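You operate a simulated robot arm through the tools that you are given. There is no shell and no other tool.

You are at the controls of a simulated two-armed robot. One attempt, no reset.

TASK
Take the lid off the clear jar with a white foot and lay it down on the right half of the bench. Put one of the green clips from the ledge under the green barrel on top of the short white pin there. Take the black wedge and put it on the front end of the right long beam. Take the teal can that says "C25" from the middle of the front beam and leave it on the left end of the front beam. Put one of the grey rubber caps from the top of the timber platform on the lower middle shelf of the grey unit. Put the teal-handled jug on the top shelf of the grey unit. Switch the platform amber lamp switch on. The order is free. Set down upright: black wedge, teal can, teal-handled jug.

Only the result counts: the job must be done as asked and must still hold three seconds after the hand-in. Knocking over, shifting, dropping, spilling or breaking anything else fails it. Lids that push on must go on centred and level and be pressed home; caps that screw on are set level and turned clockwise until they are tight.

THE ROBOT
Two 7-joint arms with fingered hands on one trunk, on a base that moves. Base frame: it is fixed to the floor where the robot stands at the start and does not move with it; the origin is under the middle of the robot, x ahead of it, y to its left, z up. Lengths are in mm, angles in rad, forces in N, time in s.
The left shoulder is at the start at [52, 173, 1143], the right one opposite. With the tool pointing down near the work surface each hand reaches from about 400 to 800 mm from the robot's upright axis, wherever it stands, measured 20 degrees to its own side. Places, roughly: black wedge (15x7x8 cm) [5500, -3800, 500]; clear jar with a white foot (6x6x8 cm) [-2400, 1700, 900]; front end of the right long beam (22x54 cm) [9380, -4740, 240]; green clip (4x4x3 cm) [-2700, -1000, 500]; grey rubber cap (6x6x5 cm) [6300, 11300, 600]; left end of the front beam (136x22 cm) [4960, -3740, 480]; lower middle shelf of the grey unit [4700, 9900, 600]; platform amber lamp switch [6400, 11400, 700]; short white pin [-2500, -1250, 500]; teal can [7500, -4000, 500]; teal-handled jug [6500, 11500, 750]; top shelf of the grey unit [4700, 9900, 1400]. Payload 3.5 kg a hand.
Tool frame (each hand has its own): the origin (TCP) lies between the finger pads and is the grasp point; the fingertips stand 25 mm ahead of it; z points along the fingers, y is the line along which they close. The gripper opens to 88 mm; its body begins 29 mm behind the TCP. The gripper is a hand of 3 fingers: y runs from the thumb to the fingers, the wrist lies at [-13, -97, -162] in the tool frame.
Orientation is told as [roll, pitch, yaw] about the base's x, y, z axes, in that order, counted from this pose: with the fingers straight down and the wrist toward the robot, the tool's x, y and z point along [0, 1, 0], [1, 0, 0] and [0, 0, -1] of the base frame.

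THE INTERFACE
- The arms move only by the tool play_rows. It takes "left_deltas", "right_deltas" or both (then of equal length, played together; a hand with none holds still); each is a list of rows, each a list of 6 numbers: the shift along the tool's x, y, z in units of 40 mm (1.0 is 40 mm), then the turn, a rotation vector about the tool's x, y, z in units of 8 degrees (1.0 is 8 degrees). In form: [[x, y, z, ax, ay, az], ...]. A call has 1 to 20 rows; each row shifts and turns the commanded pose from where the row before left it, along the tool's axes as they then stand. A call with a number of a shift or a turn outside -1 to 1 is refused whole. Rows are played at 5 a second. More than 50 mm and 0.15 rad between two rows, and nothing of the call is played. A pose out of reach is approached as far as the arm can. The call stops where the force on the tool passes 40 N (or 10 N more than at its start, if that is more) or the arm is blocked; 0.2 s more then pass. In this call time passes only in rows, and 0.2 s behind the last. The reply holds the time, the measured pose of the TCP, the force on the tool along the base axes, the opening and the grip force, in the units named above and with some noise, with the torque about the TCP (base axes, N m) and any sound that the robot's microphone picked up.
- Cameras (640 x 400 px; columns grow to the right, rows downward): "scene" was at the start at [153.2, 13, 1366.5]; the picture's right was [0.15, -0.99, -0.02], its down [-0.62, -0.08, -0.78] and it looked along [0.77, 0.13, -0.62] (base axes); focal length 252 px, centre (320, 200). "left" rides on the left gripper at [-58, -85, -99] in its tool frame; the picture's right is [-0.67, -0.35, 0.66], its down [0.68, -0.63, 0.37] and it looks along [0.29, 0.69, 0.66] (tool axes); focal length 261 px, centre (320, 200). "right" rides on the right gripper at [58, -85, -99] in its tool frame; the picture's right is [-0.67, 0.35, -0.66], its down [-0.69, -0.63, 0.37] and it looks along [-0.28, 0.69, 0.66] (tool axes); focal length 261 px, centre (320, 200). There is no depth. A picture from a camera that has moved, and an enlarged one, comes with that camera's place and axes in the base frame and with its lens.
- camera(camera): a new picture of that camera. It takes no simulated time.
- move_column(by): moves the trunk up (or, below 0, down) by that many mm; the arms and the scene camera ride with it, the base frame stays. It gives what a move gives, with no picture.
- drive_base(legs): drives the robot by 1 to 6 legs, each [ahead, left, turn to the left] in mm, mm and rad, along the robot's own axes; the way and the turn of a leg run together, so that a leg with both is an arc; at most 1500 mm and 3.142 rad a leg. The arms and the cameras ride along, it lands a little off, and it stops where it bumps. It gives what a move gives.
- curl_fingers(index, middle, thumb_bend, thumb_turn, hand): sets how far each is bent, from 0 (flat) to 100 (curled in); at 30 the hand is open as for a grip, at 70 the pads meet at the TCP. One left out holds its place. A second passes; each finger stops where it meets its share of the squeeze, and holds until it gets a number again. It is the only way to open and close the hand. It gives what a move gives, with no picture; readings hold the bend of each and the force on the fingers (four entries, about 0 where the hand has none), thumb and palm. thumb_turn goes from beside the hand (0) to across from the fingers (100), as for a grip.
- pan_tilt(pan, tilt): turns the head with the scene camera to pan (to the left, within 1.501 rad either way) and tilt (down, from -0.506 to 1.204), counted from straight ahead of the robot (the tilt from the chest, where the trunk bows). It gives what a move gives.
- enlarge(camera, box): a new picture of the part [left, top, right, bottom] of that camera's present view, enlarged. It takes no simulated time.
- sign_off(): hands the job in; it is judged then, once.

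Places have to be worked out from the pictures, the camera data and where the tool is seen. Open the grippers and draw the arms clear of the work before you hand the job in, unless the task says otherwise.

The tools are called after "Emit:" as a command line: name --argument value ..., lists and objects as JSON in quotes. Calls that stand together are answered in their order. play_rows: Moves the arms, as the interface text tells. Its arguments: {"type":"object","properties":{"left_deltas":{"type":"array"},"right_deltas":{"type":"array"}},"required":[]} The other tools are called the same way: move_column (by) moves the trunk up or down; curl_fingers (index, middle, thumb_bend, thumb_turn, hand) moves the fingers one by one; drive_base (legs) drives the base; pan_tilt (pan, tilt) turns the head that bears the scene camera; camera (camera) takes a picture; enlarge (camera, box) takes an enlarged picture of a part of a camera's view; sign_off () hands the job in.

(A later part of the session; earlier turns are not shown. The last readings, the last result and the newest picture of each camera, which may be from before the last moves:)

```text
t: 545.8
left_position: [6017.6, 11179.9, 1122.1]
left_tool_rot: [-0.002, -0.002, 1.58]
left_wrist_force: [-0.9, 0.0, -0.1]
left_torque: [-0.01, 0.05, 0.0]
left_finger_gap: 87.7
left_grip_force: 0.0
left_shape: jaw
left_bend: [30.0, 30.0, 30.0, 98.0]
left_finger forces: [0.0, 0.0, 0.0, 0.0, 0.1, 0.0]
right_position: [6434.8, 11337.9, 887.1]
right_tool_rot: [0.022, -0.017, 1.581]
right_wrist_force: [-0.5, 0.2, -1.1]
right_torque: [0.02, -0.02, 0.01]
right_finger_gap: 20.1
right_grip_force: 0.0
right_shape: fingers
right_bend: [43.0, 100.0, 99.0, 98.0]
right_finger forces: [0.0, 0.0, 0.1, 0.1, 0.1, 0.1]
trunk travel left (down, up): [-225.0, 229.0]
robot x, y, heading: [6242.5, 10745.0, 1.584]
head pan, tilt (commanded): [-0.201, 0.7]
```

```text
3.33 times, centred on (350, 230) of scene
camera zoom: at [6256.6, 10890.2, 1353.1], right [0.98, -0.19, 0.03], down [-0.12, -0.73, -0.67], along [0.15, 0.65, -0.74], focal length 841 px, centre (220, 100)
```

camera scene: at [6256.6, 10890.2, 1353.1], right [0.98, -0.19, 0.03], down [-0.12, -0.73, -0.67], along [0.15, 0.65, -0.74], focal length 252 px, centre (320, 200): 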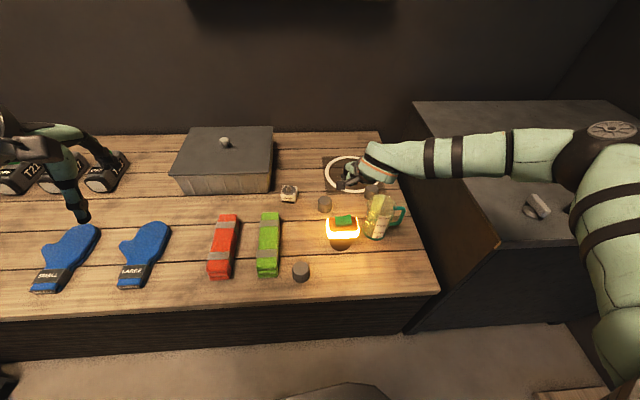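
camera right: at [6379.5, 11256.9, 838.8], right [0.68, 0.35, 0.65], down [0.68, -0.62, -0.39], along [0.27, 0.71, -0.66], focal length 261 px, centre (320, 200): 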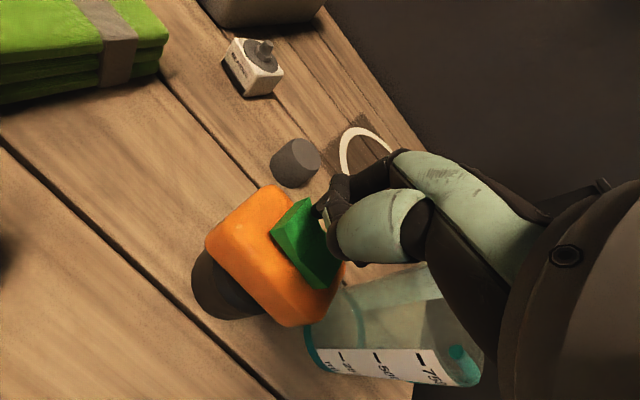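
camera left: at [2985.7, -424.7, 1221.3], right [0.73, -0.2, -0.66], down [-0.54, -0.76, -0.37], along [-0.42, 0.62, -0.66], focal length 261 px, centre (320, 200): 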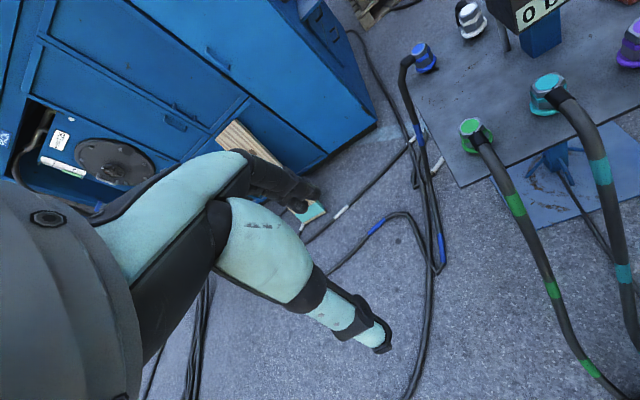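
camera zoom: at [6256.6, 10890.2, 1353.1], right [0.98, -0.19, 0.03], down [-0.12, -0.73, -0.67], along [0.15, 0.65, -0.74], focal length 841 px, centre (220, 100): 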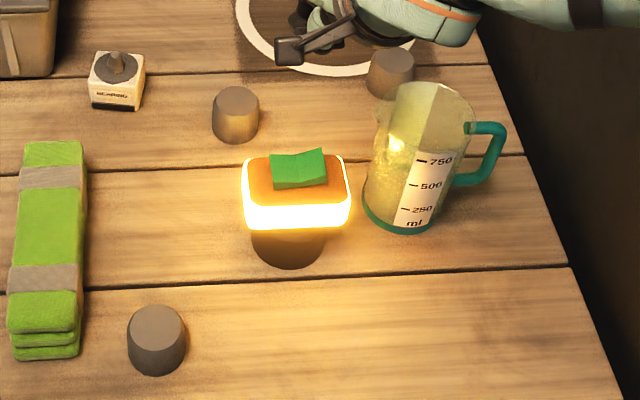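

The lamp stays lit and in place. Next the jug: I'll need a horizontal "handshake" grip to put it on a shelf with little headroom, so I test that wrist orientation in free air above the platform first.

Emit:
curl_fingers --hand "right" --index 30 --middle 30 --thumb_bend 30 --thumb_turn 98

Emit:
play_rows --right_deltas '[[0, 0, -0.9, 0, 0, 0], [0, 0, -0.9, 0, 0, 0], [0, 0, -0.9, 0, 0, 0], [0, 0, -0.9, 0, 0, 0]]'

Emit:
play_rows --right_deltas '[[0, 0, 0, -0.577, 0.577, 0.577], [0, 0, 0, -0.577, 0.577, 0.577], [0, 0, 0, -0.577, 0.577, 0.577], [0, 0, 0, -0.577, 0.577, 0.577], [0, 0, 0, -0.577, 0.577, 0.577], [0, 0, 0, -0.577, 0.577, 0.577], [0, 0, 0, -0.577, 0.577, 0.577], [0, 0, 0, -0.577, 0.577, 0.577], [0, 0, 0, -0.577, 0.577, 0.577], [0, 0, 0, -0.577, 0.577, 0.577], [0, 0, 0, -0.577, 0.577, 0.577], [0, 0, 0, -0.577, 0.577, 0.577], [0, 0, 0, -0.577, 0.577, 0.577], [0, 0, 0, -0.577, 0.577, 0.577], [0, 0, 0, -0.577, 0.577, 0.577]]'

Emit:
camera --camera "scene"

Emit:
camera --camera "right"

```text
t: 546.8
left_position: [6017.6, 11177.9, 1122.4]
left_tool_rot: [-0.001, -0.002, 1.581]
left_wrist_force: [-0.1, -1.2, 0.9]
left_torque: [-0.03, 0.04, -0.01]
left_finger_gap: 87.9
left_grip_force: 0.0
left_shape: jaw
left_bend: [30.0, 30.0, 30.0, 98.0]
left_finger forces: [0.0, 0.0, 0.1, 0.0, 0.0, 0.0]
right_position: [6436.4, 11338.3, 887.0]
right_tool_rot: [0.021, -0.018, 1.582]
right_wrist_force: [-0.3, 0.2, -0.7]
right_torque: [0.0, -0.01, 0.02]
right_finger_gap: 84.4
right_grip_force: 0.1
right_shape: fingers
right_bend: [30.0, 30.0, 30.0, 96.0]
right_finger forces: [0.0, 0.0, 0.0, 0.0, 0.0, 0.0]
trunk travel left (down, up): [-225.0, 229.0]
robot x, y, heading: [6242.0, 10745.1, 1.583]
head pan, tilt (commanded): [-0.201, 0.7]
```

```text
t: 547.8
left_position: [6018.0, 11178.3, 1122.5]
left_tool_rot: [-0.001, -0.003, 1.582]
left_wrist_force: [0.9, -0.8, -1.0]
left_torque: [0.01, -0.01, 0.04]
left_finger_gap: 87.6
left_grip_force: 0.1
left_shape: jaw
left_bend: [30.0, 30.0, 30.0, 98.0]
left_finger forces: [0.0, 0.0, 0.0, 0.0, 0.0, 0.0]
right_position: [6440.1, 11335.4, 1033.4]
right_tool_rot: [0.024, -0.017, 1.58]
right_wrist_force: [-0.1, 0.4, 0.4]
right_torque: [0.02, 0.0, 0.04]
right_finger_gap: 84.4
right_grip_force: 0.0
right_shape: fingers
right_bend: [30.0, 30.0, 30.0, 96.0]
right_finger forces: [0.0, 0.0, 0.0, 0.0, 0.1, 0.0]
trunk travel left (down, up): [-225.0, 229.0]
robot x, y, heading: [6243.4, 10747.1, 1.577]
head pan, tilt (commanded): [-0.201, 0.7]
```

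```text
t: 551.0
left_position: [6017.6, 11179.7, 1121.5]
left_tool_rot: [-0.001, -0.002, 1.581]
left_wrist_force: [-1.3, 0.6, -0.9]
left_torque: [-0.03, 0.01, 0.02]
left_finger_gap: 87.8
left_grip_force: 0.1
left_shape: jaw
left_bend: [30.0, 30.0, 30.0, 98.0]
left_finger forces: [0.0, 0.0, 0.1, 0.0, 0.0, 0.0]
right_position: [6575.9, 11324.7, 1109.2]
right_tool_rot: [0.755, -0.327, 0.86]
right_wrist_force: [1.0, -0.5, -0.6]
right_torque: [-0.02, -0.01, -0.04]
right_finger_gap: 84.6
right_grip_force: 0.0
right_shape: fingers
right_bend: [30.0, 30.0, 30.0, 96.0]
right_finger forces: [0.1, 0.0, 0.0, 0.0, 0.0, 0.1]
right hand out of reach, approached as far as the arm can: row 5, 6, 7, 8, 9, 10, 11, 12, 13, 14, 15
trunk travel left (down, up): [-225.0, 229.0]
robot x, y, heading: [6239.9, 10746.8, 1.578]
head pan, tilt (commanded): [-0.201, 0.7]
```

```text
taken
camera scene: at [6257.3, 10890.5, 1353.1], right [0.98, -0.19, 0.03], down [-0.12, -0.73, -0.67], along [0.14, 0.65, -0.74], focal length 252 px, centre (320, 200)
```

scene: 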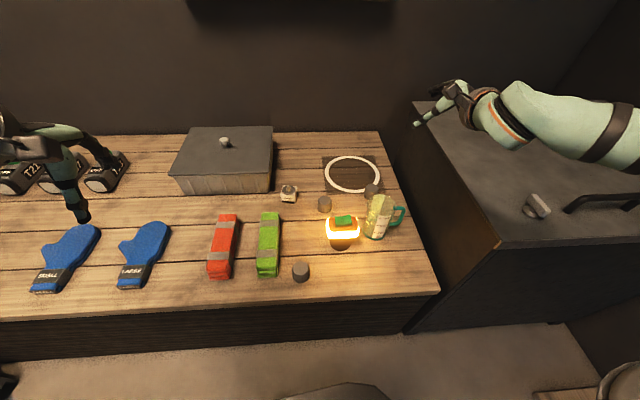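

```text
taken
camera right: at [6519.2, 11219.1, 1189.8], right [0.92, -0.36, 0.13], down [-0.05, -0.43, -0.9], along [0.38, 0.82, -0.42], focal length 261 px, centre (320, 200)
```

right: 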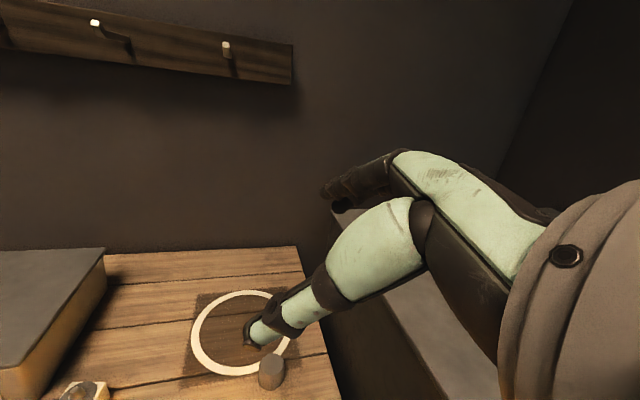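

That orientation is out of reach here, but about half the turn was made. I turn the hand back and think of a different grip direction.

Emit:
play_rows --right_deltas '[[0, 0, 0, 0.504, -0.536, -0.498], [0, 0, 0, 0.504, -0.536, -0.498], [0, 0, 0, 0.504, -0.536, -0.498], [0, 0, 0, 0.504, -0.536, -0.498], [0, 0, 0, 0.504, -0.536, -0.498], [0, 0, 0, 0.504, -0.536, -0.498], [0, 0, 0, 0.504, -0.536, -0.498], [0, 0, 0, 0.504, -0.536, -0.498]]'

Emit:
pan_tilt --pan 1.3 --tilt 0.1

Emit:
camera --camera "scene"

```text
t: 552.8
left_position: [6016.6, 11180.4, 1121.2]
left_tool_rot: [0.0, 0.0, 1.581]
left_wrist_force: [-0.3, 0.1, 0.3]
left_torque: [0.01, 0.03, 0.0]
left_finger_gap: 88.0
left_grip_force: 0.0
left_shape: jaw
left_bend: [30.0, 30.0, 30.0, 98.0]
left_finger forces: [0.0, 0.1, 0.0, 0.0, 0.1, 0.0]
right_position: [6575.7, 11323.9, 1109.7]
right_tool_rot: [-0.003, 0.004, 1.583]
right_wrist_force: [-0.3, 0.1, 0.5]
right_torque: [0.0, 0.0, 0.01]
right_finger_gap: 84.6
right_grip_force: 0.0
right_shape: fingers
right_bend: [30.0, 30.0, 30.0, 96.0]
right_finger forces: [0.0, 0.0, 0.1, 0.1, 0.0, 0.0]
trunk travel left (down, up): [-225.0, 229.0]
robot x, y, heading: [6241.6, 10744.1, 1.578]
head pan, tilt (commanded): [-0.201, 0.7]
```

```text
t: 554.4
left_position: [6017.3, 11181.5, 1122.1]
left_tool_rot: [-0.001, -0.001, 1.583]
left_wrist_force: [-0.2, -0.3, 0.1]
left_torque: [-0.04, -0.02, 0.02]
left_finger_gap: 87.9
left_grip_force: 0.1
left_shape: jaw
left_bend: [30.0, 30.0, 30.0, 98.0]
left_finger forces: [0.0, 0.1, 0.0, 0.0, 0.0, 0.1]
right_position: [6575.0, 11323.7, 1110.8]
right_tool_rot: [0.001, -0.001, 1.58]
right_wrist_force: [-0.8, 0.2, -0.2]
right_torque: [0.0, 0.02, 0.0]
right_finger_gap: 85.0
right_grip_force: 0.0
right_shape: fingers
right_bend: [30.0, 30.0, 30.0, 96.0]
right_finger forces: [0.0, 0.0, 0.0, 0.0, 0.0, 0.0]
trunk travel left (down, up): [-225.0, 229.0]
robot x, y, heading: [6240.9, 10747.2, 1.582]
head pan, tilt (commanded): [1.3, 0.099]
```

```text
taken
camera scene: at [6151.8, 10839.2, 1415.4], right [0.26, 0.96, -0.13], down [0.1, -0.16, -0.98], along [-0.96, 0.24, -0.14], focal length 252 px, centre (320, 200)
```

scene: 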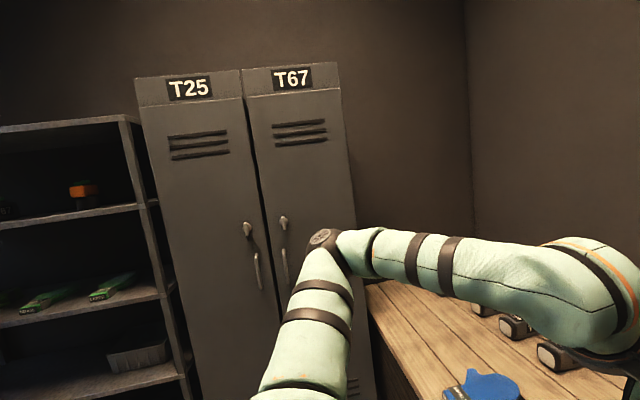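

The shelves of the grey unit work out at about z 1345 (top shelf, with a board at 1697 above it), 961, and 570 (lower middle). I try the handshake orientation again with the hand further to the right, where the wrist has more room.

Emit:
play_rows --right_deltas '[[-0.8, 0, 0, 0, 0, 0], [-0.8, 0, 0, 0, 0, 0], [-0.8, 0, 0, 0, 0, 0]]'

Emit:
play_rows --right_deltas '[[0, 0, 0, -0.577, 0.577, 0.577], [0, 0, 0, -0.577, 0.577, 0.577], [0, 0, 0, -0.577, 0.577, 0.577], [0, 0, 0, -0.577, 0.577, 0.577], [0, 0, 0, -0.577, 0.577, 0.577], [0, 0, 0, -0.577, 0.577, 0.577], [0, 0, 0, -0.577, 0.577, 0.577], [0, 0, 0, -0.577, 0.577, 0.577], [0, 0, 0, -0.577, 0.577, 0.577], [0, 0, 0, -0.577, 0.577, 0.577]]'

```text
t: 555.2
left_position: [6017.7, 11179.2, 1123.3]
left_tool_rot: [-0.003, -0.002, 1.582]
left_wrist_force: [0.2, 0.4, 0.5]
left_torque: [0.0, 0.01, -0.02]
left_finger_gap: 87.5
left_grip_force: 0.0
left_shape: jaw
left_bend: [30.0, 30.0, 30.0, 98.0]
left_finger forces: [0.0, 0.0, 0.1, 0.0, 0.0, 0.0]
right_position: [6638.6, 11325.9, 1110.0]
right_tool_rot: [0.001, 0.0, 1.58]
right_wrist_force: [-0.1, -0.5, 0.4]
right_torque: [0.01, -0.01, -0.01]
right_finger_gap: 84.6
right_grip_force: 0.2
right_shape: fingers
right_bend: [30.0, 30.0, 30.0, 96.0]
right_finger forces: [0.0, 0.0, 0.0, 0.0, 0.0, 0.0]
right hand out of reach, approached as far as the arm can: row 3
trunk travel left (down, up): [-225.0, 229.0]
robot x, y, heading: [6240.4, 10744.7, 1.581]
head pan, tilt (commanded): [1.3, 0.099]
```

```text
t: 557.4
left_position: [6018.2, 11180.7, 1122.5]
left_tool_rot: [-0.002, -0.002, 1.579]
left_wrist_force: [0.0, -0.2, 0.8]
left_torque: [0.02, -0.03, -0.01]
left_finger_gap: 87.7
left_grip_force: 0.0
left_shape: jaw
left_bend: [30.0, 30.0, 30.0, 98.0]
left_finger forces: [0.0, 0.0, 0.1, 0.1, 0.1, 0.0]
right_position: [6654.4, 11318.0, 1108.9]
right_tool_rot: [0.878, -0.339, 0.734]
right_wrist_force: [0.0, 0.7, 0.9]
right_torque: [-0.02, 0.01, 0.04]
right_finger_gap: 84.9
right_grip_force: 0.0
right_shape: fingers
right_bend: [30.0, 30.0, 30.0, 96.0]
right_finger forces: [0.0, 0.0, 0.0, 0.0, 0.0, 0.0]
right hand out of reach, approached as far as the arm can: row 8, 9, 10
trunk travel left (down, up): [-225.0, 229.0]
robot x, y, heading: [6245.5, 10745.5, 1.583]
head pan, tilt (commanded): [1.3, 0.099]
```

The right hand can't get there comfortably. A better idea: take the jug with the left hand leaning in from the west (over the lamp, away from the handle), closing north–south. I bring the right hand back and test tilting the left hand about 60°.

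Emit:
play_rows --left_deltas '[[0, 0, 0, 0, -1, 0], [0, 0, 0, 0, -1, 0], [0, 0, 0, 0, -1, 0], [0, 0, 0, 0, -1, 0], [0, 0, 0, 0, -1, 0], [0, 0, 0, 0, -1, 0], [0, 0, 0, 0, -1, 0], [0, 0, 0, 0, -1, 0]]' --right_deltas '[[0, 0, 0, 0.55, -0.55, -0.55], [0, 0, 0, 0.55, -0.55, -0.55], [0, 0, 0, 0.55, -0.55, -0.55], [0, 0, 0, 0.55, -0.55, -0.55], [0, 0, 0, 0.55, -0.55, -0.55], [0, 0, 0, 0.55, -0.55, -0.55], [0, 0, 0, 0.55, -0.55, -0.55], [0, 0, 0, 0.55, -0.55, -0.55]]'

Emit:
pan_tilt --pan 0.4 --tilt 0.3

Emit:
camera --camera "scene"

```text
t: 559.2
left_position: [6016.8, 11180.2, 1122.7]
left_tool_rot: [-1.118, 0.0, 1.584]
left_wrist_force: [-0.8, -0.5, 0.1]
left_torque: [0.01, -0.01, -0.01]
left_finger_gap: 87.8
left_grip_force: 0.0
left_shape: jaw
left_bend: [30.0, 30.0, 30.0, 98.0]
left_finger forces: [0.0, 0.0, 0.1, 0.0, 0.1, 0.1]
right_position: [6646.3, 11322.3, 1108.6]
right_tool_rot: [0.065, -0.072, 1.552]
right_wrist_force: [0.1, 0.0, -0.4]
right_torque: [0.01, 0.01, -0.02]
right_finger_gap: 85.0
right_grip_force: 0.0
right_shape: fingers
right_bend: [30.0, 30.0, 30.0, 96.0]
right_finger forces: [0.0, 0.1, 0.1, 0.0, 0.0, 0.0]
right hand out of reach, approached as far as the arm can: row 8
trunk travel left (down, up): [-225.0, 229.0]
robot x, y, heading: [6243.7, 10746.9, 1.58]
head pan, tilt (commanded): [1.3, 0.099]
```

```text
t: 560.4
left_position: [6017.0, 11178.8, 1123.0]
left_tool_rot: [-1.118, -0.003, 1.582]
left_wrist_force: [0.4, 0.4, -0.1]
left_torque: [0.01, -0.04, 0.0]
left_finger_gap: 88.0
left_grip_force: 0.0
left_shape: jaw
left_bend: [30.0, 30.0, 30.0, 98.0]
left_finger forces: [0.1, 0.0, 0.0, 0.0, 0.1, 0.1]
right_position: [6647.2, 11321.8, 1109.6]
right_tool_rot: [0.069, -0.071, 1.55]
right_wrist_force: [0.4, 0.6, -0.1]
right_torque: [-0.01, 0.02, 0.0]
right_finger_gap: 84.9
right_grip_force: 0.0
right_shape: fingers
right_bend: [30.0, 30.0, 30.0, 96.0]
right_finger forces: [0.0, 0.1, 0.0, 0.0, 0.0, 0.0]
trunk travel left (down, up): [-225.0, 229.0]
robot x, y, heading: [6238.2, 10745.1, 1.581]
head pan, tilt (commanded): [0.4, 0.3]
```

```text
taken
camera scene: at [6203.3, 10897.8, 1388.4], right [0.92, 0.4, -0.05], down [0.12, -0.4, -0.91], along [-0.38, 0.83, -0.42], focal length 252 px, centre (320, 200)
```

scene: 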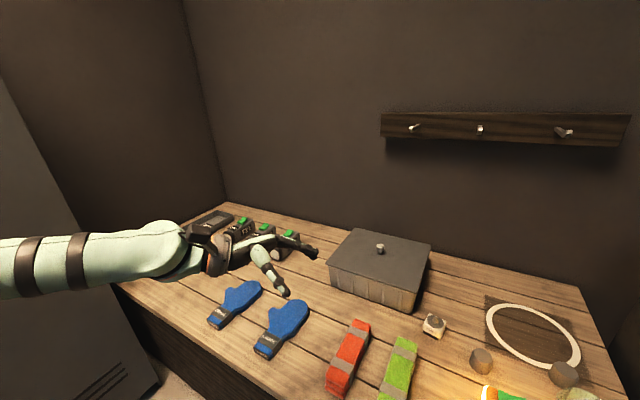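

The left hand reaches a 64° tilt easily, so that plan works. First I pick up a grey cap with the right hand; I straighten both hands and bring the right one over the front cap.

Emit:
play_rows --left_deltas '[[0, 0, 0, 0, 1, 0], [0, 0, 0, 0, 1, 0], [0, 0, 0, 0, 1, 0], [0, 0, 0, 0, 1, 0], [0, 0, 0, 0, 1, 0], [0, 0, 0, 0, 1, 0], [0, 0, 0, 0, 1, 0], [0, 0, 0, 0, 1, 0], [0, 0, 0, 0, 0, 0], [0, 0, 0, 0, 0, 0]]' --right_deltas '[[0.6, -0.1, 0, 0.51, -0.49, -0.2], [0.9, -0.14, 0, 0, 0, 0], [0.9, -0.14, 0, 0, 0, 0], [0.9, -0.14, 0, 0, 0, 0], [0.9, -0.14, 0, 0, 0, 0], [0.9, -0.14, 0.3, 0, 0, 0], [0.9, -0.14, 0.3, 0, 0, 0], [0.9, -0.14, 0.3, 0, 0, 0], [0.9, -0.14, 0.3, 0, 0, 0], [0.9, -0.14, 0.3, 0, 0, 0]]'

Emit:
pan_tilt --pan 0 --tilt 0.75

Emit:
camera --camera "right"

Emit:
camera --camera "scene"

```text
t: 562.6
left_position: [6017.0, 11180.4, 1121.9]
left_tool_rot: [-0.001, -0.002, 1.583]
left_wrist_force: [0.6, -0.2, -0.3]
left_torque: [0.0, -0.01, 0.04]
left_finger_gap: 87.7
left_grip_force: 0.0
left_shape: jaw
left_bend: [30.0, 30.0, 30.0, 98.0]
left_finger forces: [0.0, 0.1, 0.1, 0.0, 0.0, 0.0]
right_position: [6300.5, 11262.1, 1044.8]
right_tool_rot: [-0.018, 0.016, 1.588]
right_wrist_force: [0.9, -0.3, -0.2]
right_torque: [0.01, 0.0, 0.01]
right_finger_gap: 84.9
right_grip_force: 0.1
right_shape: fingers
right_bend: [30.0, 30.0, 30.0, 96.0]
right_finger forces: [0.0, 0.0, 0.0, 0.1, 0.0, 0.0]
trunk travel left (down, up): [-225.0, 229.0]
robot x, y, heading: [6238.3, 10750.7, 1.58]
head pan, tilt (commanded): [0.4, 0.3]
```

```text
t: 563.5
left_position: [6018.2, 11180.4, 1122.2]
left_tool_rot: [-0.001, -0.002, 1.581]
left_wrist_force: [-0.5, 0.4, 0.2]
left_torque: [0.02, 0.01, 0.01]
left_finger_gap: 87.8
left_grip_force: 0.1
left_shape: jaw
left_bend: [30.0, 30.0, 30.0, 98.0]
left_finger forces: [0.1, 0.1, 0.0, 0.0, 0.0, 0.0]
right_position: [6302.2, 11262.5, 1046.0]
right_tool_rot: [-0.016, 0.017, 1.588]
right_wrist_force: [1.4, 0.4, 0.7]
right_torque: [-0.02, 0.02, -0.01]
right_finger_gap: 84.8
right_grip_force: 0.0
right_shape: fingers
right_bend: [30.0, 30.0, 30.0, 96.0]
right_finger forces: [0.1, 0.1, 0.0, 0.1, 0.1, 0.0]
trunk travel left (down, up): [-225.0, 229.0]
robot x, y, heading: [6239.0, 10744.6, 1.581]
head pan, tilt (commanded): [0.0, 0.75]
```

```text
taken
camera right: at [6243.5, 11177.6, 1146.4], right [0.65, 0.37, 0.66], down [0.7, -0.62, -0.34], along [0.28, 0.69, -0.67], focal length 261 px, centre (320, 200)
```

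right: 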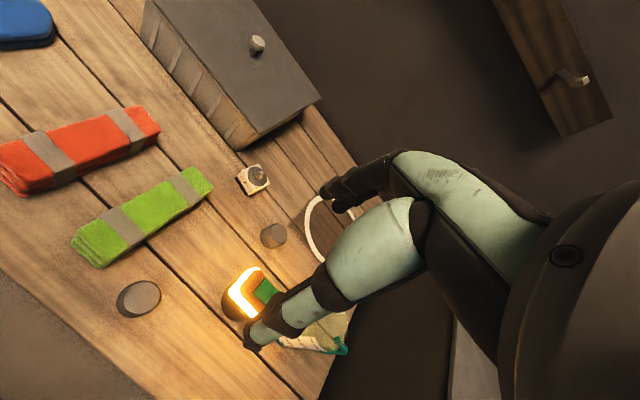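

```text
taken
camera scene: at [6239.8, 10889.5, 1349.0], right [1.0, 0.01, 0.0], down [0.01, -0.78, -0.63], along [-0.01, 0.63, -0.78], focal length 252 px, centre (320, 200)
```

scene: 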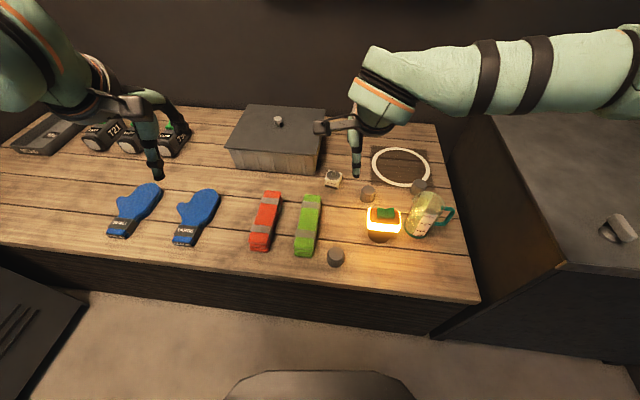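

The front cap is at about (6281, 11270) with its top near z 592. I move over it and go down in stages.

Emit:
play_rows --right_deltas '[[0.26, 0.1, 0.8, -0.12, 0.12, 0], [0.26, 0.09, 0.8, 0, 0, 0], [0, 0, 0.9, 0, 0, 0], [0, 0, 0.9, 0, 0, 0], [0, 0, 0.9, 0, 0, 0], [0, 0, 0.9, 0, 0, 0], [0, 0, 0.9, 0, 0, 0], [0, 0, 0.9, 0, 0, 0], [0, 0, 0.9, 0, 0, 0]]'

Emit:
camera --camera "right"

Emit:
enlarge --camera "scene" --box '[270, 170, 400, 280]'

```text
t: 565.5
left_position: [6018.3, 11181.1, 1122.1]
left_tool_rot: [-0.003, 0.0, 1.582]
left_wrist_force: [0.5, -0.3, 0.8]
left_torque: [0.01, -0.02, -0.01]
left_finger_gap: 88.1
left_grip_force: 0.1
left_shape: jaw
left_bend: [30.0, 30.0, 30.0, 98.0]
left_finger forces: [0.0, 0.0, 0.1, 0.1, 0.1, 0.0]
right_position: [6282.2, 11265.3, 728.6]
right_tool_rot: [0.0, 0.002, 1.591]
right_wrist_force: [-0.4, 0.2, -0.5]
right_torque: [-0.01, 0.01, -0.02]
right_finger_gap: 84.9
right_grip_force: 0.0
right_shape: fingers
right_bend: [30.0, 30.0, 30.0, 96.0]
right_finger forces: [0.0, 0.0, 0.0, 0.0, 0.0, 0.0]
trunk travel left (down, up): [-225.0, 229.0]
robot x, y, heading: [6242.8, 10746.2, 1.579]
head pan, tilt (commanded): [0.0, 0.75]
```

```text
taken
camera right: at [6224.9, 11179.9, 829.4], right [0.66, 0.36, 0.66], down [0.7, -0.62, -0.36], along [0.27, 0.7, -0.66], focal length 261 px, centre (320, 200)
```

right: 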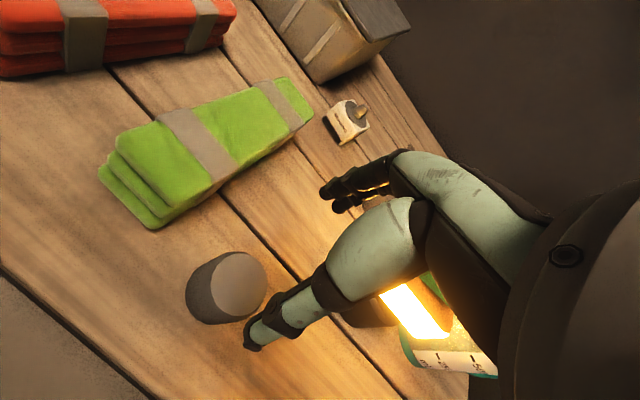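

```text
3.64 times, centred on (335, 225) of scene
camera zoom: at [6239.8, 10889.9, 1348.8], right [1.0, 0.01, 0.0], down [0.01, -0.78, -0.63], along [-0.01, 0.63, -0.78], focal length 917 px, centre (266, 109)
```

zoom: 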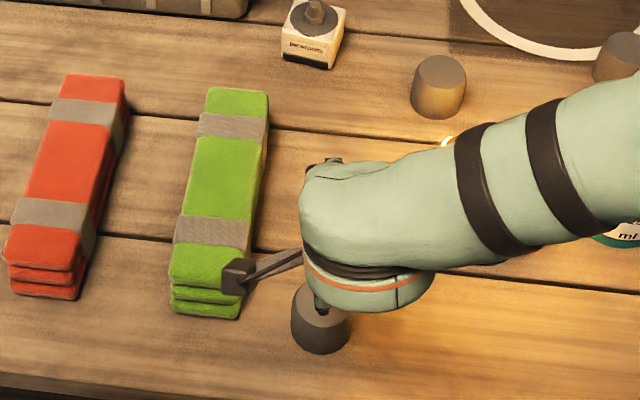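

I lower another 70 mm and re-check the alignment.

Emit:
play_rows --right_deltas '[[0, 0.1, 0.6, 0, 0, 0], [0, 0, 0.6, 0, 0, 0], [0, 0, 0.55, 0, 0, 0]]'

Emit:
camera --camera "right"

Emit:
enlarge --camera "scene" --box '[270, 170, 400, 280]'

```text
t: 566.3
left_position: [6018.3, 11178.8, 1122.0]
left_tool_rot: [-0.002, -0.002, 1.581]
left_wrist_force: [-0.1, 0.2, 0.2]
left_torque: [0.01, 0.0, -0.01]
left_finger_gap: 87.9
left_grip_force: 0.1
left_shape: jaw
left_bend: [30.0, 30.0, 30.0, 98.0]
left_finger forces: [0.0, 0.1, 0.0, 0.0, 0.0, 0.0]
right_position: [6281.2, 11269.9, 659.6]
right_tool_rot: [0.0, 0.001, 1.588]
right_wrist_force: [-0.2, 0.4, 0.3]
right_torque: [-0.02, -0.03, -0.02]
right_finger_gap: 84.9
right_grip_force: 0.1
right_shape: fingers
right_bend: [30.0, 30.0, 30.0, 96.0]
right_finger forces: [0.2, 0.0, 0.0, 0.0, 0.0, 0.1]
trunk travel left (down, up): [-225.0, 229.0]
robot x, y, heading: [6246.6, 10747.6, 1.584]
head pan, tilt (commanded): [0.0, 0.75]
```

```text
taken
camera right: at [6224.3, 11184.3, 759.8], right [0.66, 0.36, 0.66], down [0.7, -0.62, -0.37], along [0.27, 0.7, -0.66], focal length 261 px, centre (320, 200)
```

right: 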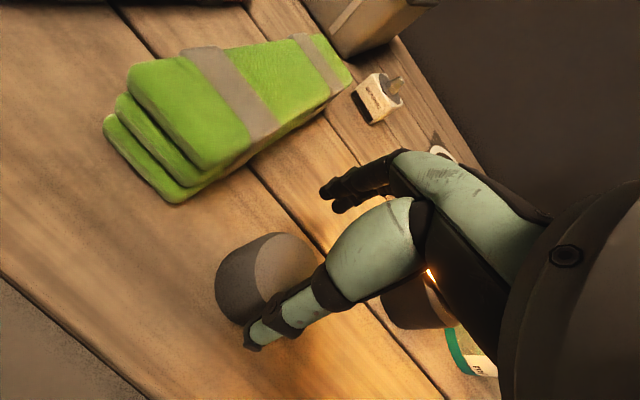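

```text
3.64 times, centred on (335, 225) of scene
camera zoom: at [6239.8, 10889.6, 1348.9], right [1.0, 0.01, 0.0], down [0.01, -0.78, -0.63], along [-0.01, 0.63, -0.78], focal length 917 px, centre (266, 109)
```

zoom: 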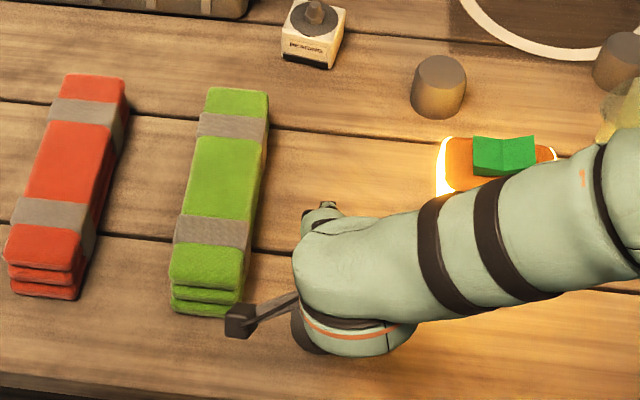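

By the wrist camera the cap is at about (6294, 11278). I shift accordingly and lower to just above the platform.

Emit:
play_rows --right_deltas '[[-0.32, 0.2, 0.5, 0, 0, 0], [0, 0, 0.6, 0, 0, 0], [0, 0, 0.5, 0, 0, 0], [0, 0, 0.2, 0, 0, 0]]'

Emit:
camera --camera "right"

```text
t: 567.1
left_position: [6018.9, 11173.6, 1125.0]
left_tool_rot: [0.0, -0.007, 1.58]
left_wrist_force: [-0.5, -0.5, -0.1]
left_torque: [-0.05, -0.02, 0.03]
left_finger_gap: 87.7
left_grip_force: 0.1
left_shape: jaw
left_bend: [30.0, 30.0, 30.0, 98.0]
left_finger forces: [0.0, 0.0, 0.0, 0.1, 0.1, 0.1]
right_position: [6293.1, 11276.3, 604.2]
right_tool_rot: [0.004, -0.008, 1.588]
right_wrist_force: [8.1, -23.5, 43.7]
right_torque: [-0.76, 0.22, 0.33]
right_finger_gap: 93.6
right_grip_force: 24.3
right_shape: fingers
right_bend: [30.0, 30.0, 25.0, 98.0]
right_finger forces: [0.0, 4.9, 0.0, 0.1, 44.0, 0.0]
trunk travel left (down, up): [-225.0, 229.0]
robot x, y, heading: [6240.4, 10749.5, 1.58]
head pan, tilt (commanded): [0.0, 0.75]
stopped in row 4 (right hand): the force on the tool passed its limit at 84 N (the readings are from after the stop); the commanded pose is now the measured one
```

```text
taken
camera right: at [6236.4, 11190.7, 704.9], right [0.67, 0.35, 0.66], down [0.7, -0.61, -0.37], along [0.27, 0.7, -0.66], focal length 261 px, centre (320, 200)
```

right: 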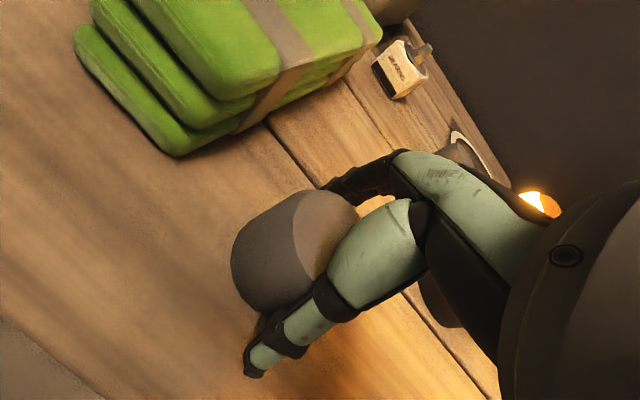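

The thumb met resistance (platform or the cap's flank), so my height estimate was off. I raise the hand 60 mm and reassess.

Emit:
play_rows --right_deltas '[[0, -0.1, -0.3, 0, 0, 0], [0, 0, -0.6, 0, 0, 0], [0, 0, -0.6, 0, 0, 0]]'

Emit:
camera --camera "right"

Emit:
enlarge --camera "right" --box '[200, 180, 400, 380]'

```text
t: 567.9
left_position: [6018.9, 11179.1, 1121.7]
left_tool_rot: [-0.002, -0.002, 1.58]
left_wrist_force: [0.4, 1.1, -0.4]
left_torque: [-0.03, 0.0, 0.02]
left_finger_gap: 88.0
left_grip_force: 0.1
left_shape: jaw
left_bend: [30.0, 30.0, 30.0, 98.0]
left_finger forces: [0.1, 0.1, 0.0, 0.1, 0.1, 0.0]
right_position: [6293.7, 11275.2, 661.4]
right_tool_rot: [0.002, -0.002, 1.587]
right_wrist_force: [-0.1, -0.2, 0.8]
right_torque: [0.01, -0.01, -0.02]
right_finger_gap: 85.6
right_grip_force: 0.0
right_shape: fingers
right_bend: [30.0, 30.0, 30.0, 96.0]
right_finger forces: [0.0, 0.0, 0.0, 0.0, 0.0, 0.0]
trunk travel left (down, up): [-225.0, 229.0]
robot x, y, heading: [6243.4, 10747.7, 1.581]
head pan, tilt (commanded): [0.0, 0.75]
```

```text
taken
camera right: at [6236.5, 11189.5, 761.7], right [0.67, 0.36, 0.65], down [0.7, -0.62, -0.37], along [0.27, 0.7, -0.66], focal length 261 px, centre (320, 200)
```

right: 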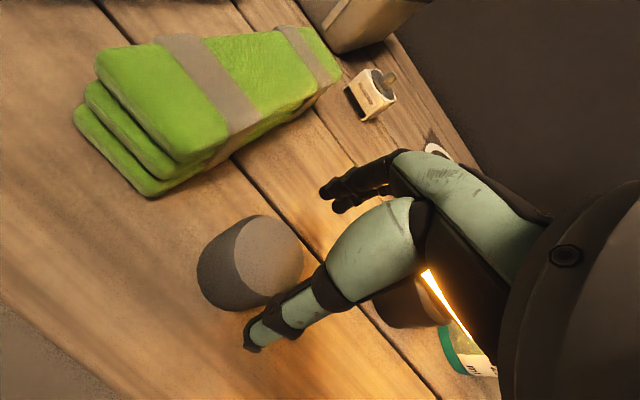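

```text
2.00 times, centred on (300, 280) of right
camera zoom: at [6236.5, 11189.5, 761.7], right [0.67, 0.36, 0.65], down [0.7, -0.62, -0.37], along [0.27, 0.7, -0.66], focal length 521 px, centre (360, 40)
```

zoom: 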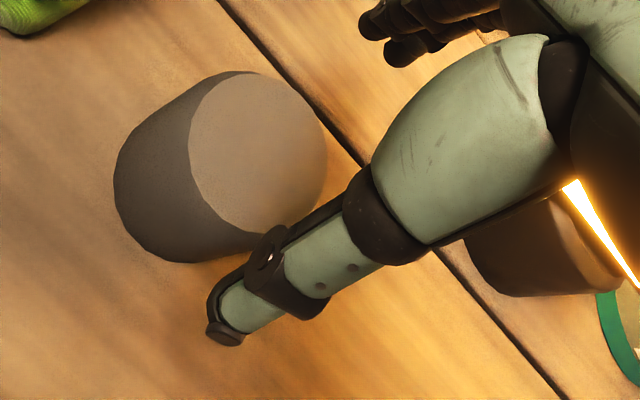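

The platform top is at about z 579 and the cap is centred near (6286, 11272). I correct 8 mm, go down to z 609 and close on the cap.

Emit:
play_rows --right_deltas '[[0.2, -0.07, 0.5, 0, 0, 0], [0, 0, 0.5, 0, 0, 0], [0, 0, 0.27, 0, 0, 0]]'

Emit:
curl_fingers --hand "right" --index 50 --middle 50 --thumb_bend 50

Emit:
enlarge --camera "right" --box '[200, 150, 400, 350]'

```text
t: 568.7
left_position: [6018.3, 11180.0, 1121.7]
left_tool_rot: [-0.003, -0.002, 1.58]
left_wrist_force: [1.2, -1.4, -0.3]
left_torque: [0.03, -0.03, 0.02]
left_finger_gap: 87.7
left_grip_force: 0.1
left_shape: jaw
left_bend: [30.0, 30.0, 30.0, 98.0]
left_finger forces: [0.0, 0.0, 0.1, 0.0, 0.1, 0.1]
right_position: [6283.5, 11272.7, 610.0]
right_tool_rot: [0.001, -0.002, 1.59]
right_wrist_force: [0.2, -0.1, 0.5]
right_torque: [-0.01, -0.01, -0.02]
right_finger_gap: 85.4
right_grip_force: 0.0
right_shape: fingers
right_bend: [30.0, 30.0, 30.0, 96.0]
right_finger forces: [0.1, 0.1, 0.1, 0.0, 0.0, 0.1]
trunk travel left (down, up): [-225.0, 229.0]
robot x, y, heading: [6240.7, 10744.4, 1.581]
head pan, tilt (commanded): [0.0, 0.75]
```

```text
t: 569.7
left_position: [6017.1, 11179.8, 1122.5]
left_tool_rot: [-0.002, 0.0, 1.578]
left_wrist_force: [-0.7, 0.5, 0.1]
left_torque: [-0.03, -0.01, 0.03]
left_finger_gap: 87.9
left_grip_force: 0.1
left_shape: jaw
left_bend: [30.0, 30.0, 30.0, 98.0]
left_finger forces: [0.1, 0.0, 0.1, 0.0, 0.1, 0.0]
right_position: [6284.3, 11273.0, 609.9]
right_tool_rot: [0.001, -0.001, 1.589]
right_wrist_force: [-0.4, 0.2, 0.6]
right_torque: [0.04, -0.02, 0.02]
right_finger_gap: 51.9
right_grip_force: 6.0
right_shape: fingers
right_bend: [45.0, 49.0, 46.0, 98.0]
right_finger forces: [5.1, 0.7, 0.0, 0.1, 5.4, 0.1]
trunk travel left (down, up): [-225.0, 229.0]
robot x, y, heading: [6243.9, 10748.4, 1.586]
head pan, tilt (commanded): [0.0, 0.75]
```

```text
2.00 times, centred on (300, 250) of right
camera zoom: at [6227.5, 11186.3, 710.5], right [0.67, 0.36, 0.65], down [0.7, -0.62, -0.37], along [0.27, 0.7, -0.66], focal length 521 px, centre (360, 100)
```

zoom: 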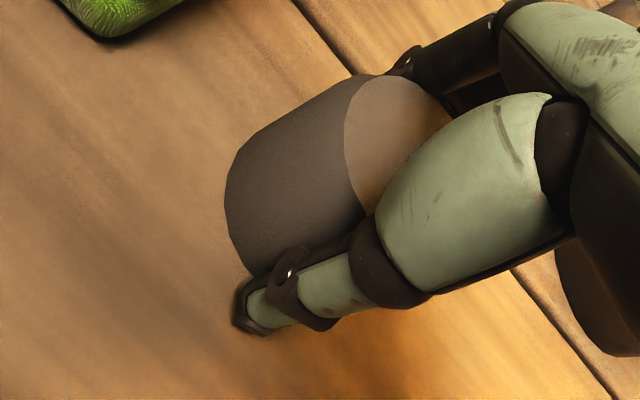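

The cap is gripped at about 52 mm. I tighten a little and lift it well clear.

Emit:
curl_fingers --hand "right" --index 58 --middle 58 --thumb_bend 56

Emit:
play_rows --right_deltas '[[0, 0, -0.4, 0, 0, 0], [0, 0, -0.7, 0, 0, 0], [0, 0, -0.9, 0, 0, 0], [0, 0, -0.9, 0, 0, 0], [0, 0, -0.9, 0, 0, 0], [0, 0, -0.9, 0, 0, 0], [0, 0, -0.9, 0, 0, 0], [0, 0, -0.9, 0, 0, 0], [0, 0, -0.9, 0, 0, 0], [0, 0, -0.9, 0, 0, 0], [0, 0, -0.9, 0, 0, 0], [0, 0, -0.9, 0, 0, 0]]'

Emit:
camera --camera "right"

Emit:
camera --camera "scene"

```text
t: 570.7
left_position: [6018.6, 11179.3, 1121.8]
left_tool_rot: [-0.003, -0.002, 1.58]
left_wrist_force: [0.3, 0.7, 0.3]
left_torque: [0.03, -0.04, -0.02]
left_finger_gap: 87.9
left_grip_force: 0.0
left_shape: jaw
left_bend: [30.0, 30.0, 30.0, 98.0]
left_finger forces: [0.0, 0.1, 0.0, 0.1, 0.1, 0.0]
right_position: [6284.3, 11273.3, 610.5]
right_tool_rot: [0.003, -0.002, 1.587]
right_wrist_force: [0.7, 1.8, 2.1]
right_torque: [0.13, 0.0, 0.03]
right_finger_gap: 48.7
right_grip_force: 12.5
right_shape: fingers
right_bend: [47.0, 52.0, 48.0, 98.0]
right_finger forces: [9.5, 4.4, 0.0, 0.0, 11.5, 0.0]
trunk travel left (down, up): [-225.0, 229.0]
robot x, y, heading: [6242.3, 10744.3, 1.581]
head pan, tilt (commanded): [0.0, 0.75]
```

```text
t: 573.3
left_position: [6018.4, 11178.8, 1122.2]
left_tool_rot: [-0.001, -0.003, 1.579]
left_wrist_force: [-0.9, -0.9, 0.5]
left_torque: [-0.01, -0.03, 0.02]
left_finger_gap: 87.7
left_grip_force: 0.2
left_shape: jaw
left_bend: [30.0, 30.0, 30.0, 98.0]
left_finger forces: [0.1, 0.1, 0.0, 0.0, 0.0, 0.0]
right_position: [6284.5, 11270.4, 1013.7]
right_tool_rot: [0.002, -0.003, 1.588]
right_wrist_force: [0.3, 0.9, -1.2]
right_torque: [0.02, 0.01, -0.02]
right_finger_gap: 48.0
right_grip_force: 11.2
right_shape: fingers
right_bend: [48.0, 53.0, 48.0, 98.0]
right_finger forces: [8.1, 3.6, 0.1, 0.0, 10.7, 0.0]
trunk travel left (down, up): [-225.0, 229.0]
robot x, y, heading: [6241.3, 10746.2, 1.58]
head pan, tilt (commanded): [0.0, 0.75]
```

```text
taken
camera right: at [6228.2, 11184.5, 1114.1], right [0.67, 0.36, 0.65], down [0.7, -0.62, -0.37], along [0.27, 0.7, -0.66], focal length 261 px, centre (320, 200)
```

right: 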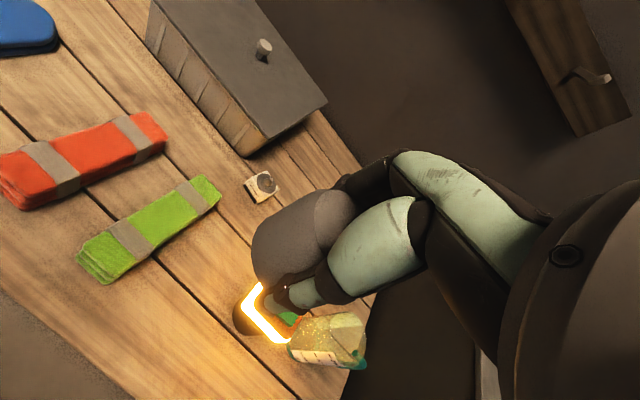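

```text
taken
camera scene: at [6240.0, 10888.8, 1349.0], right [1.0, 0.01, 0.0], down [0.01, -0.78, -0.63], along [-0.01, 0.63, -0.78], focal length 252 px, centre (320, 200)
```

scene: 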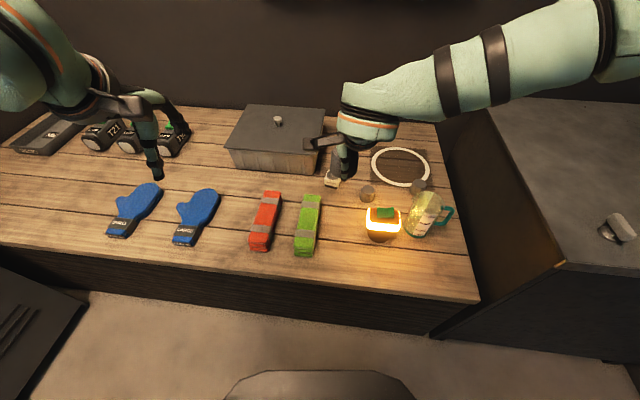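

The cap is in hand. I enlarge the jug to fix its place now that the platform height (579) is known.

Emit:
enlarge --camera "scene" --box '[350, 170, 470, 260]'

```text
4.44 times, centred on (410, 215) of scene
camera zoom: at [6240.0, 10888.8, 1349.0], right [1.0, 0.01, 0.0], down [0.01, -0.78, -0.63], along [-0.01, 0.63, -0.78], focal length 1121 px, centre (-80, 133)
```

zoom: 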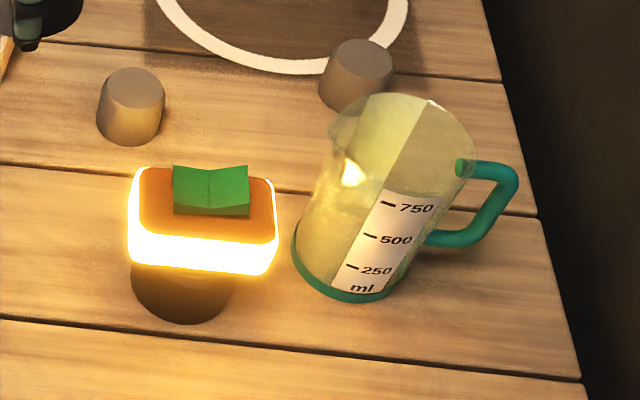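

The jug's axis is at about (6577, 11386), rim near z 725, body about 88 mm wide. I drive so that it lies in front of my left hand.

Emit:
play_rows --right_deltas '[[-0.8, -0.5, -0.5, 0, 0, 0], [-0.8, -0.5, -0.5, 0, 0, 0], [-0.8, -0.5, -0.5, 0, 0, 0], [-0.8, -0.5, 0, 0, 0, 0]]'

Emit:
drive_base --legs '[[40, -505, -0.01]]'

Emit:
curl_fingers --hand "left" --index 16 --middle 16 --thumb_bend 16

Emit:
pan_tilt --pan 0.25 --tilt 0.75

Emit:
camera --camera "scene"

Emit:
camera --camera "left"

```text
t: 574.3
left_position: [6020.0, 11179.0, 1123.1]
left_tool_rot: [0.0, -0.005, 1.581]
left_wrist_force: [0.0, -0.3, -0.2]
left_torque: [0.0, -0.02, 0.03]
left_finger_gap: 87.6
left_grip_force: 0.0
left_shape: jaw
left_bend: [30.0, 30.0, 30.0, 98.0]
left_finger forces: [0.1, 0.0, 0.0, 0.1, 0.0, 0.1]
right_position: [6415.1, 11194.9, 1075.1]
right_tool_rot: [0.004, -0.002, 1.591]
right_wrist_force: [-0.1, -0.2, -0.3]
right_torque: [0.01, 0.0, 0.02]
right_finger_gap: 48.0
right_grip_force: 10.9
right_shape: fingers
right_bend: [49.0, 53.0, 48.0, 98.0]
right_finger forces: [7.8, 3.6, 0.0, 0.1, 10.4, 0.0]
trunk travel left (down, up): [-225.0, 229.0]
robot x, y, heading: [6241.7, 10747.8, 1.58]
head pan, tilt (commanded): [0.0, 0.75]
```

```text
t: 577.4
left_position: [6537.2, 11225.1, 1120.9]
left_tool_rot: [-0.001, -0.003, 1.576]
left_wrist_force: [-0.5, 0.2, -0.4]
left_torque: [-0.01, -0.04, 0.0]
left_finger_gap: 87.6
left_grip_force: 0.0
left_shape: jaw
left_bend: [30.0, 30.0, 30.0, 98.0]
left_finger forces: [0.0, 0.1, 0.0, 0.0, 0.0, 0.1]
right_position: [6933.0, 11239.1, 1074.7]
right_tool_rot: [0.0, -0.002, 1.585]
right_wrist_force: [0.2, -0.9, 0.3]
right_torque: [0.03, 0.01, -0.02]
right_finger_gap: 47.8
right_grip_force: 11.1
right_shape: fingers
right_bend: [49.0, 53.0, 48.0, 98.0]
right_finger forces: [7.7, 3.7, 0.0, 0.1, 10.3, 0.1]
trunk travel left (down, up): [-225.0, 229.0]
robot x, y, heading: [6760.7, 10790.6, 1.574]
head pan, tilt (commanded): [0.0, 0.75]
```

```text
t: 578.4
left_position: [6536.8, 11224.7, 1121.5]
left_tool_rot: [-0.003, -0.003, 1.575]
left_wrist_force: [-0.2, 0.2, -0.2]
left_torque: [0.06, -0.02, -0.01]
left_finger_gap: 110.4
left_grip_force: 0.1
left_shape: fingers
left_bend: [16.0, 16.0, 16.0, 98.0]
left_finger forces: [0.1, 0.0, 0.1, 0.1, 0.0, 0.0]
right_position: [6933.0, 11239.5, 1074.9]
right_tool_rot: [0.001, -0.001, 1.583]
right_wrist_force: [1.0, 0.1, -0.5]
right_torque: [-0.01, -0.02, 0.0]
right_finger_gap: 47.9
right_grip_force: 11.0
right_shape: fingers
right_bend: [49.0, 53.0, 48.0, 98.0]
right_finger forces: [7.8, 3.5, 0.0, 0.1, 10.4, 0.0]
trunk travel left (down, up): [-225.0, 229.0]
robot x, y, heading: [6754.8, 10792.9, 1.572]
head pan, tilt (commanded): [0.0, 0.75]
```

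```text
t: 579.1
left_position: [6536.1, 11224.7, 1122.0]
left_tool_rot: [-0.001, -0.002, 1.573]
left_wrist_force: [0.4, 0.1, -0.1]
left_torque: [0.02, 0.01, 0.02]
left_finger_gap: 110.5
left_grip_force: 0.0
left_shape: fingers
left_bend: [16.0, 16.0, 16.0, 98.0]
left_finger forces: [0.1, 0.0, 0.0, 0.0, 0.0, 0.0]
right_position: [6933.7, 11239.7, 1075.3]
right_tool_rot: [0.004, -0.002, 1.583]
right_wrist_force: [0.5, 0.6, 0.4]
right_torque: [-0.02, 0.03, 0.0]
right_finger_gap: 47.7
right_grip_force: 10.9
right_shape: fingers
right_bend: [49.0, 53.0, 48.0, 98.0]
right_finger forces: [7.8, 3.5, 0.0, 0.0, 10.5, 0.0]
trunk travel left (down, up): [-225.0, 229.0]
robot x, y, heading: [6765.1, 10791.2, 1.575]
head pan, tilt (commanded): [0.25, 0.75]
```

```text
taken
camera scene: at [6737.1, 10930.8, 1349.2], right [0.97, 0.25, -0.03], down [0.17, -0.76, -0.63], along [-0.18, 0.61, -0.77], focal length 252 px, centre (320, 200)
```

scene: 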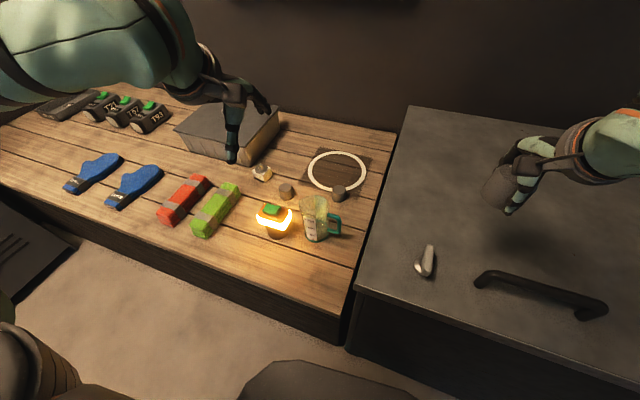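

```text
taken
camera left: at [6595.0, 11139.9, 1221.0], right [0.67, -0.34, -0.66], down [-0.68, -0.63, -0.37], along [-0.29, 0.69, -0.66], focal length 261 px, centre (320, 200)
```

left: 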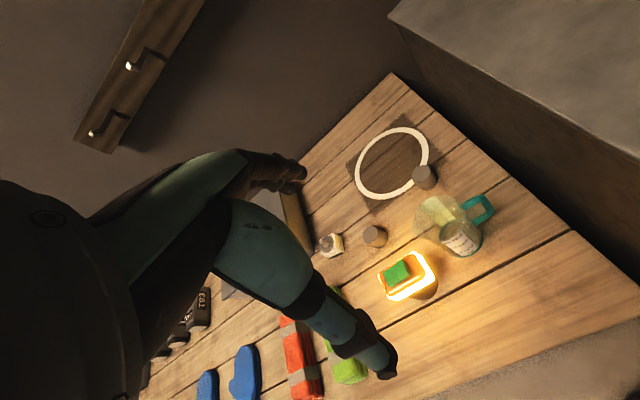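

I move the open left hand above the jug, at about z 850.

Emit:
play_rows --left_deltas '[[-0.27, 0.8, 0.3, 0, 0, 0], [-0.27, 0.8, 0.4, 0, 0, 0], [-0.27, 0.8, 0.4, 0, 0, 0], [-0.27, 0.8, 0.4, 0, 0, 0], [0, 0.85, 0.4, 0, 0, 0], [0, 0, 0.9, 0, 0, 0], [0, 0, 0.9, 0, 0, 0], [0, 0, 0.9, 0, 0, 0], [0, 0, 0.9, 0, 0, 0], [0, 0, 0.9, 0, 0, 0]]'

Emit:
camera --camera "left"

Emit:
enlarge --camera "scene" --box '[240, 150, 380, 260]'

```text
t: 581.3
left_position: [6577.0, 11387.0, 864.9]
left_tool_rot: [0.0, -0.003, 1.576]
left_wrist_force: [0.5, -0.1, -0.3]
left_torque: [-0.01, 0.03, -0.03]
left_finger_gap: 110.5
left_grip_force: 0.0
left_shape: fingers
left_bend: [16.0, 16.0, 16.0, 98.0]
left_finger forces: [0.0, 0.1, 0.0, 0.0, 0.0, 0.0]
right_position: [6933.6, 11239.3, 1074.7]
right_tool_rot: [0.003, -0.002, 1.587]
right_wrist_force: [0.4, -0.2, -0.6]
right_torque: [-0.01, 0.0, 0.01]
right_finger_gap: 47.5
right_grip_force: 10.4
right_shape: fingers
right_bend: [49.0, 53.0, 48.0, 98.0]
right_finger forces: [7.9, 3.6, 0.0, 0.0, 10.3, 0.0]
trunk travel left (down, up): [-225.0, 229.0]
robot x, y, heading: [6759.2, 10792.3, 1.578]
head pan, tilt (commanded): [0.25, 0.75]
```

```text
taken
camera left: at [6635.3, 11301.8, 964.4], right [0.67, -0.34, -0.66], down [-0.68, -0.63, -0.37], along [-0.29, 0.69, -0.66], focal length 261 px, centre (320, 200)
```

left: 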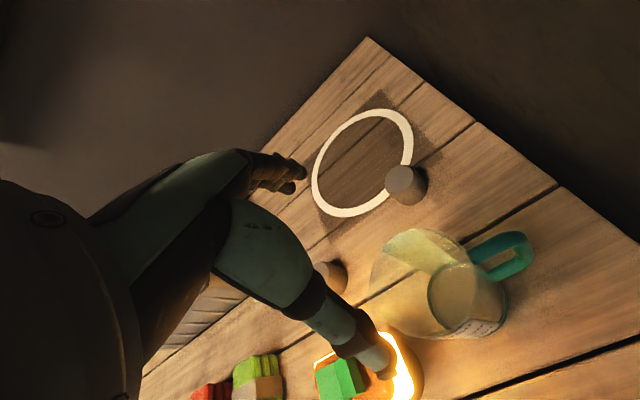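

```text
3.64 times, centred on (310, 205) of scene
camera zoom: at [6736.8, 10931.3, 1349.2], right [0.97, 0.25, -0.03], down [0.17, -0.76, -0.63], along [-0.18, 0.61, -0.77], focal length 917 px, centre (356, 182)
```

zoom: 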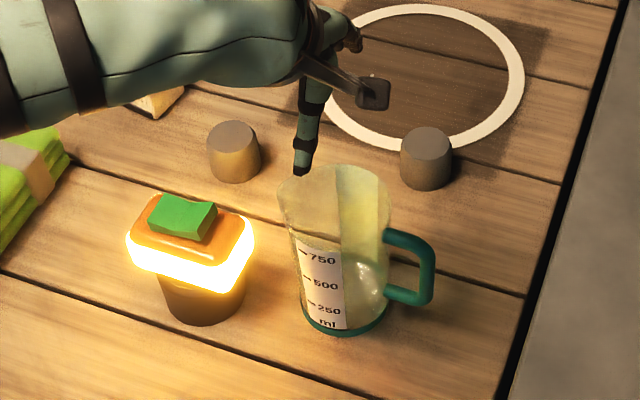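

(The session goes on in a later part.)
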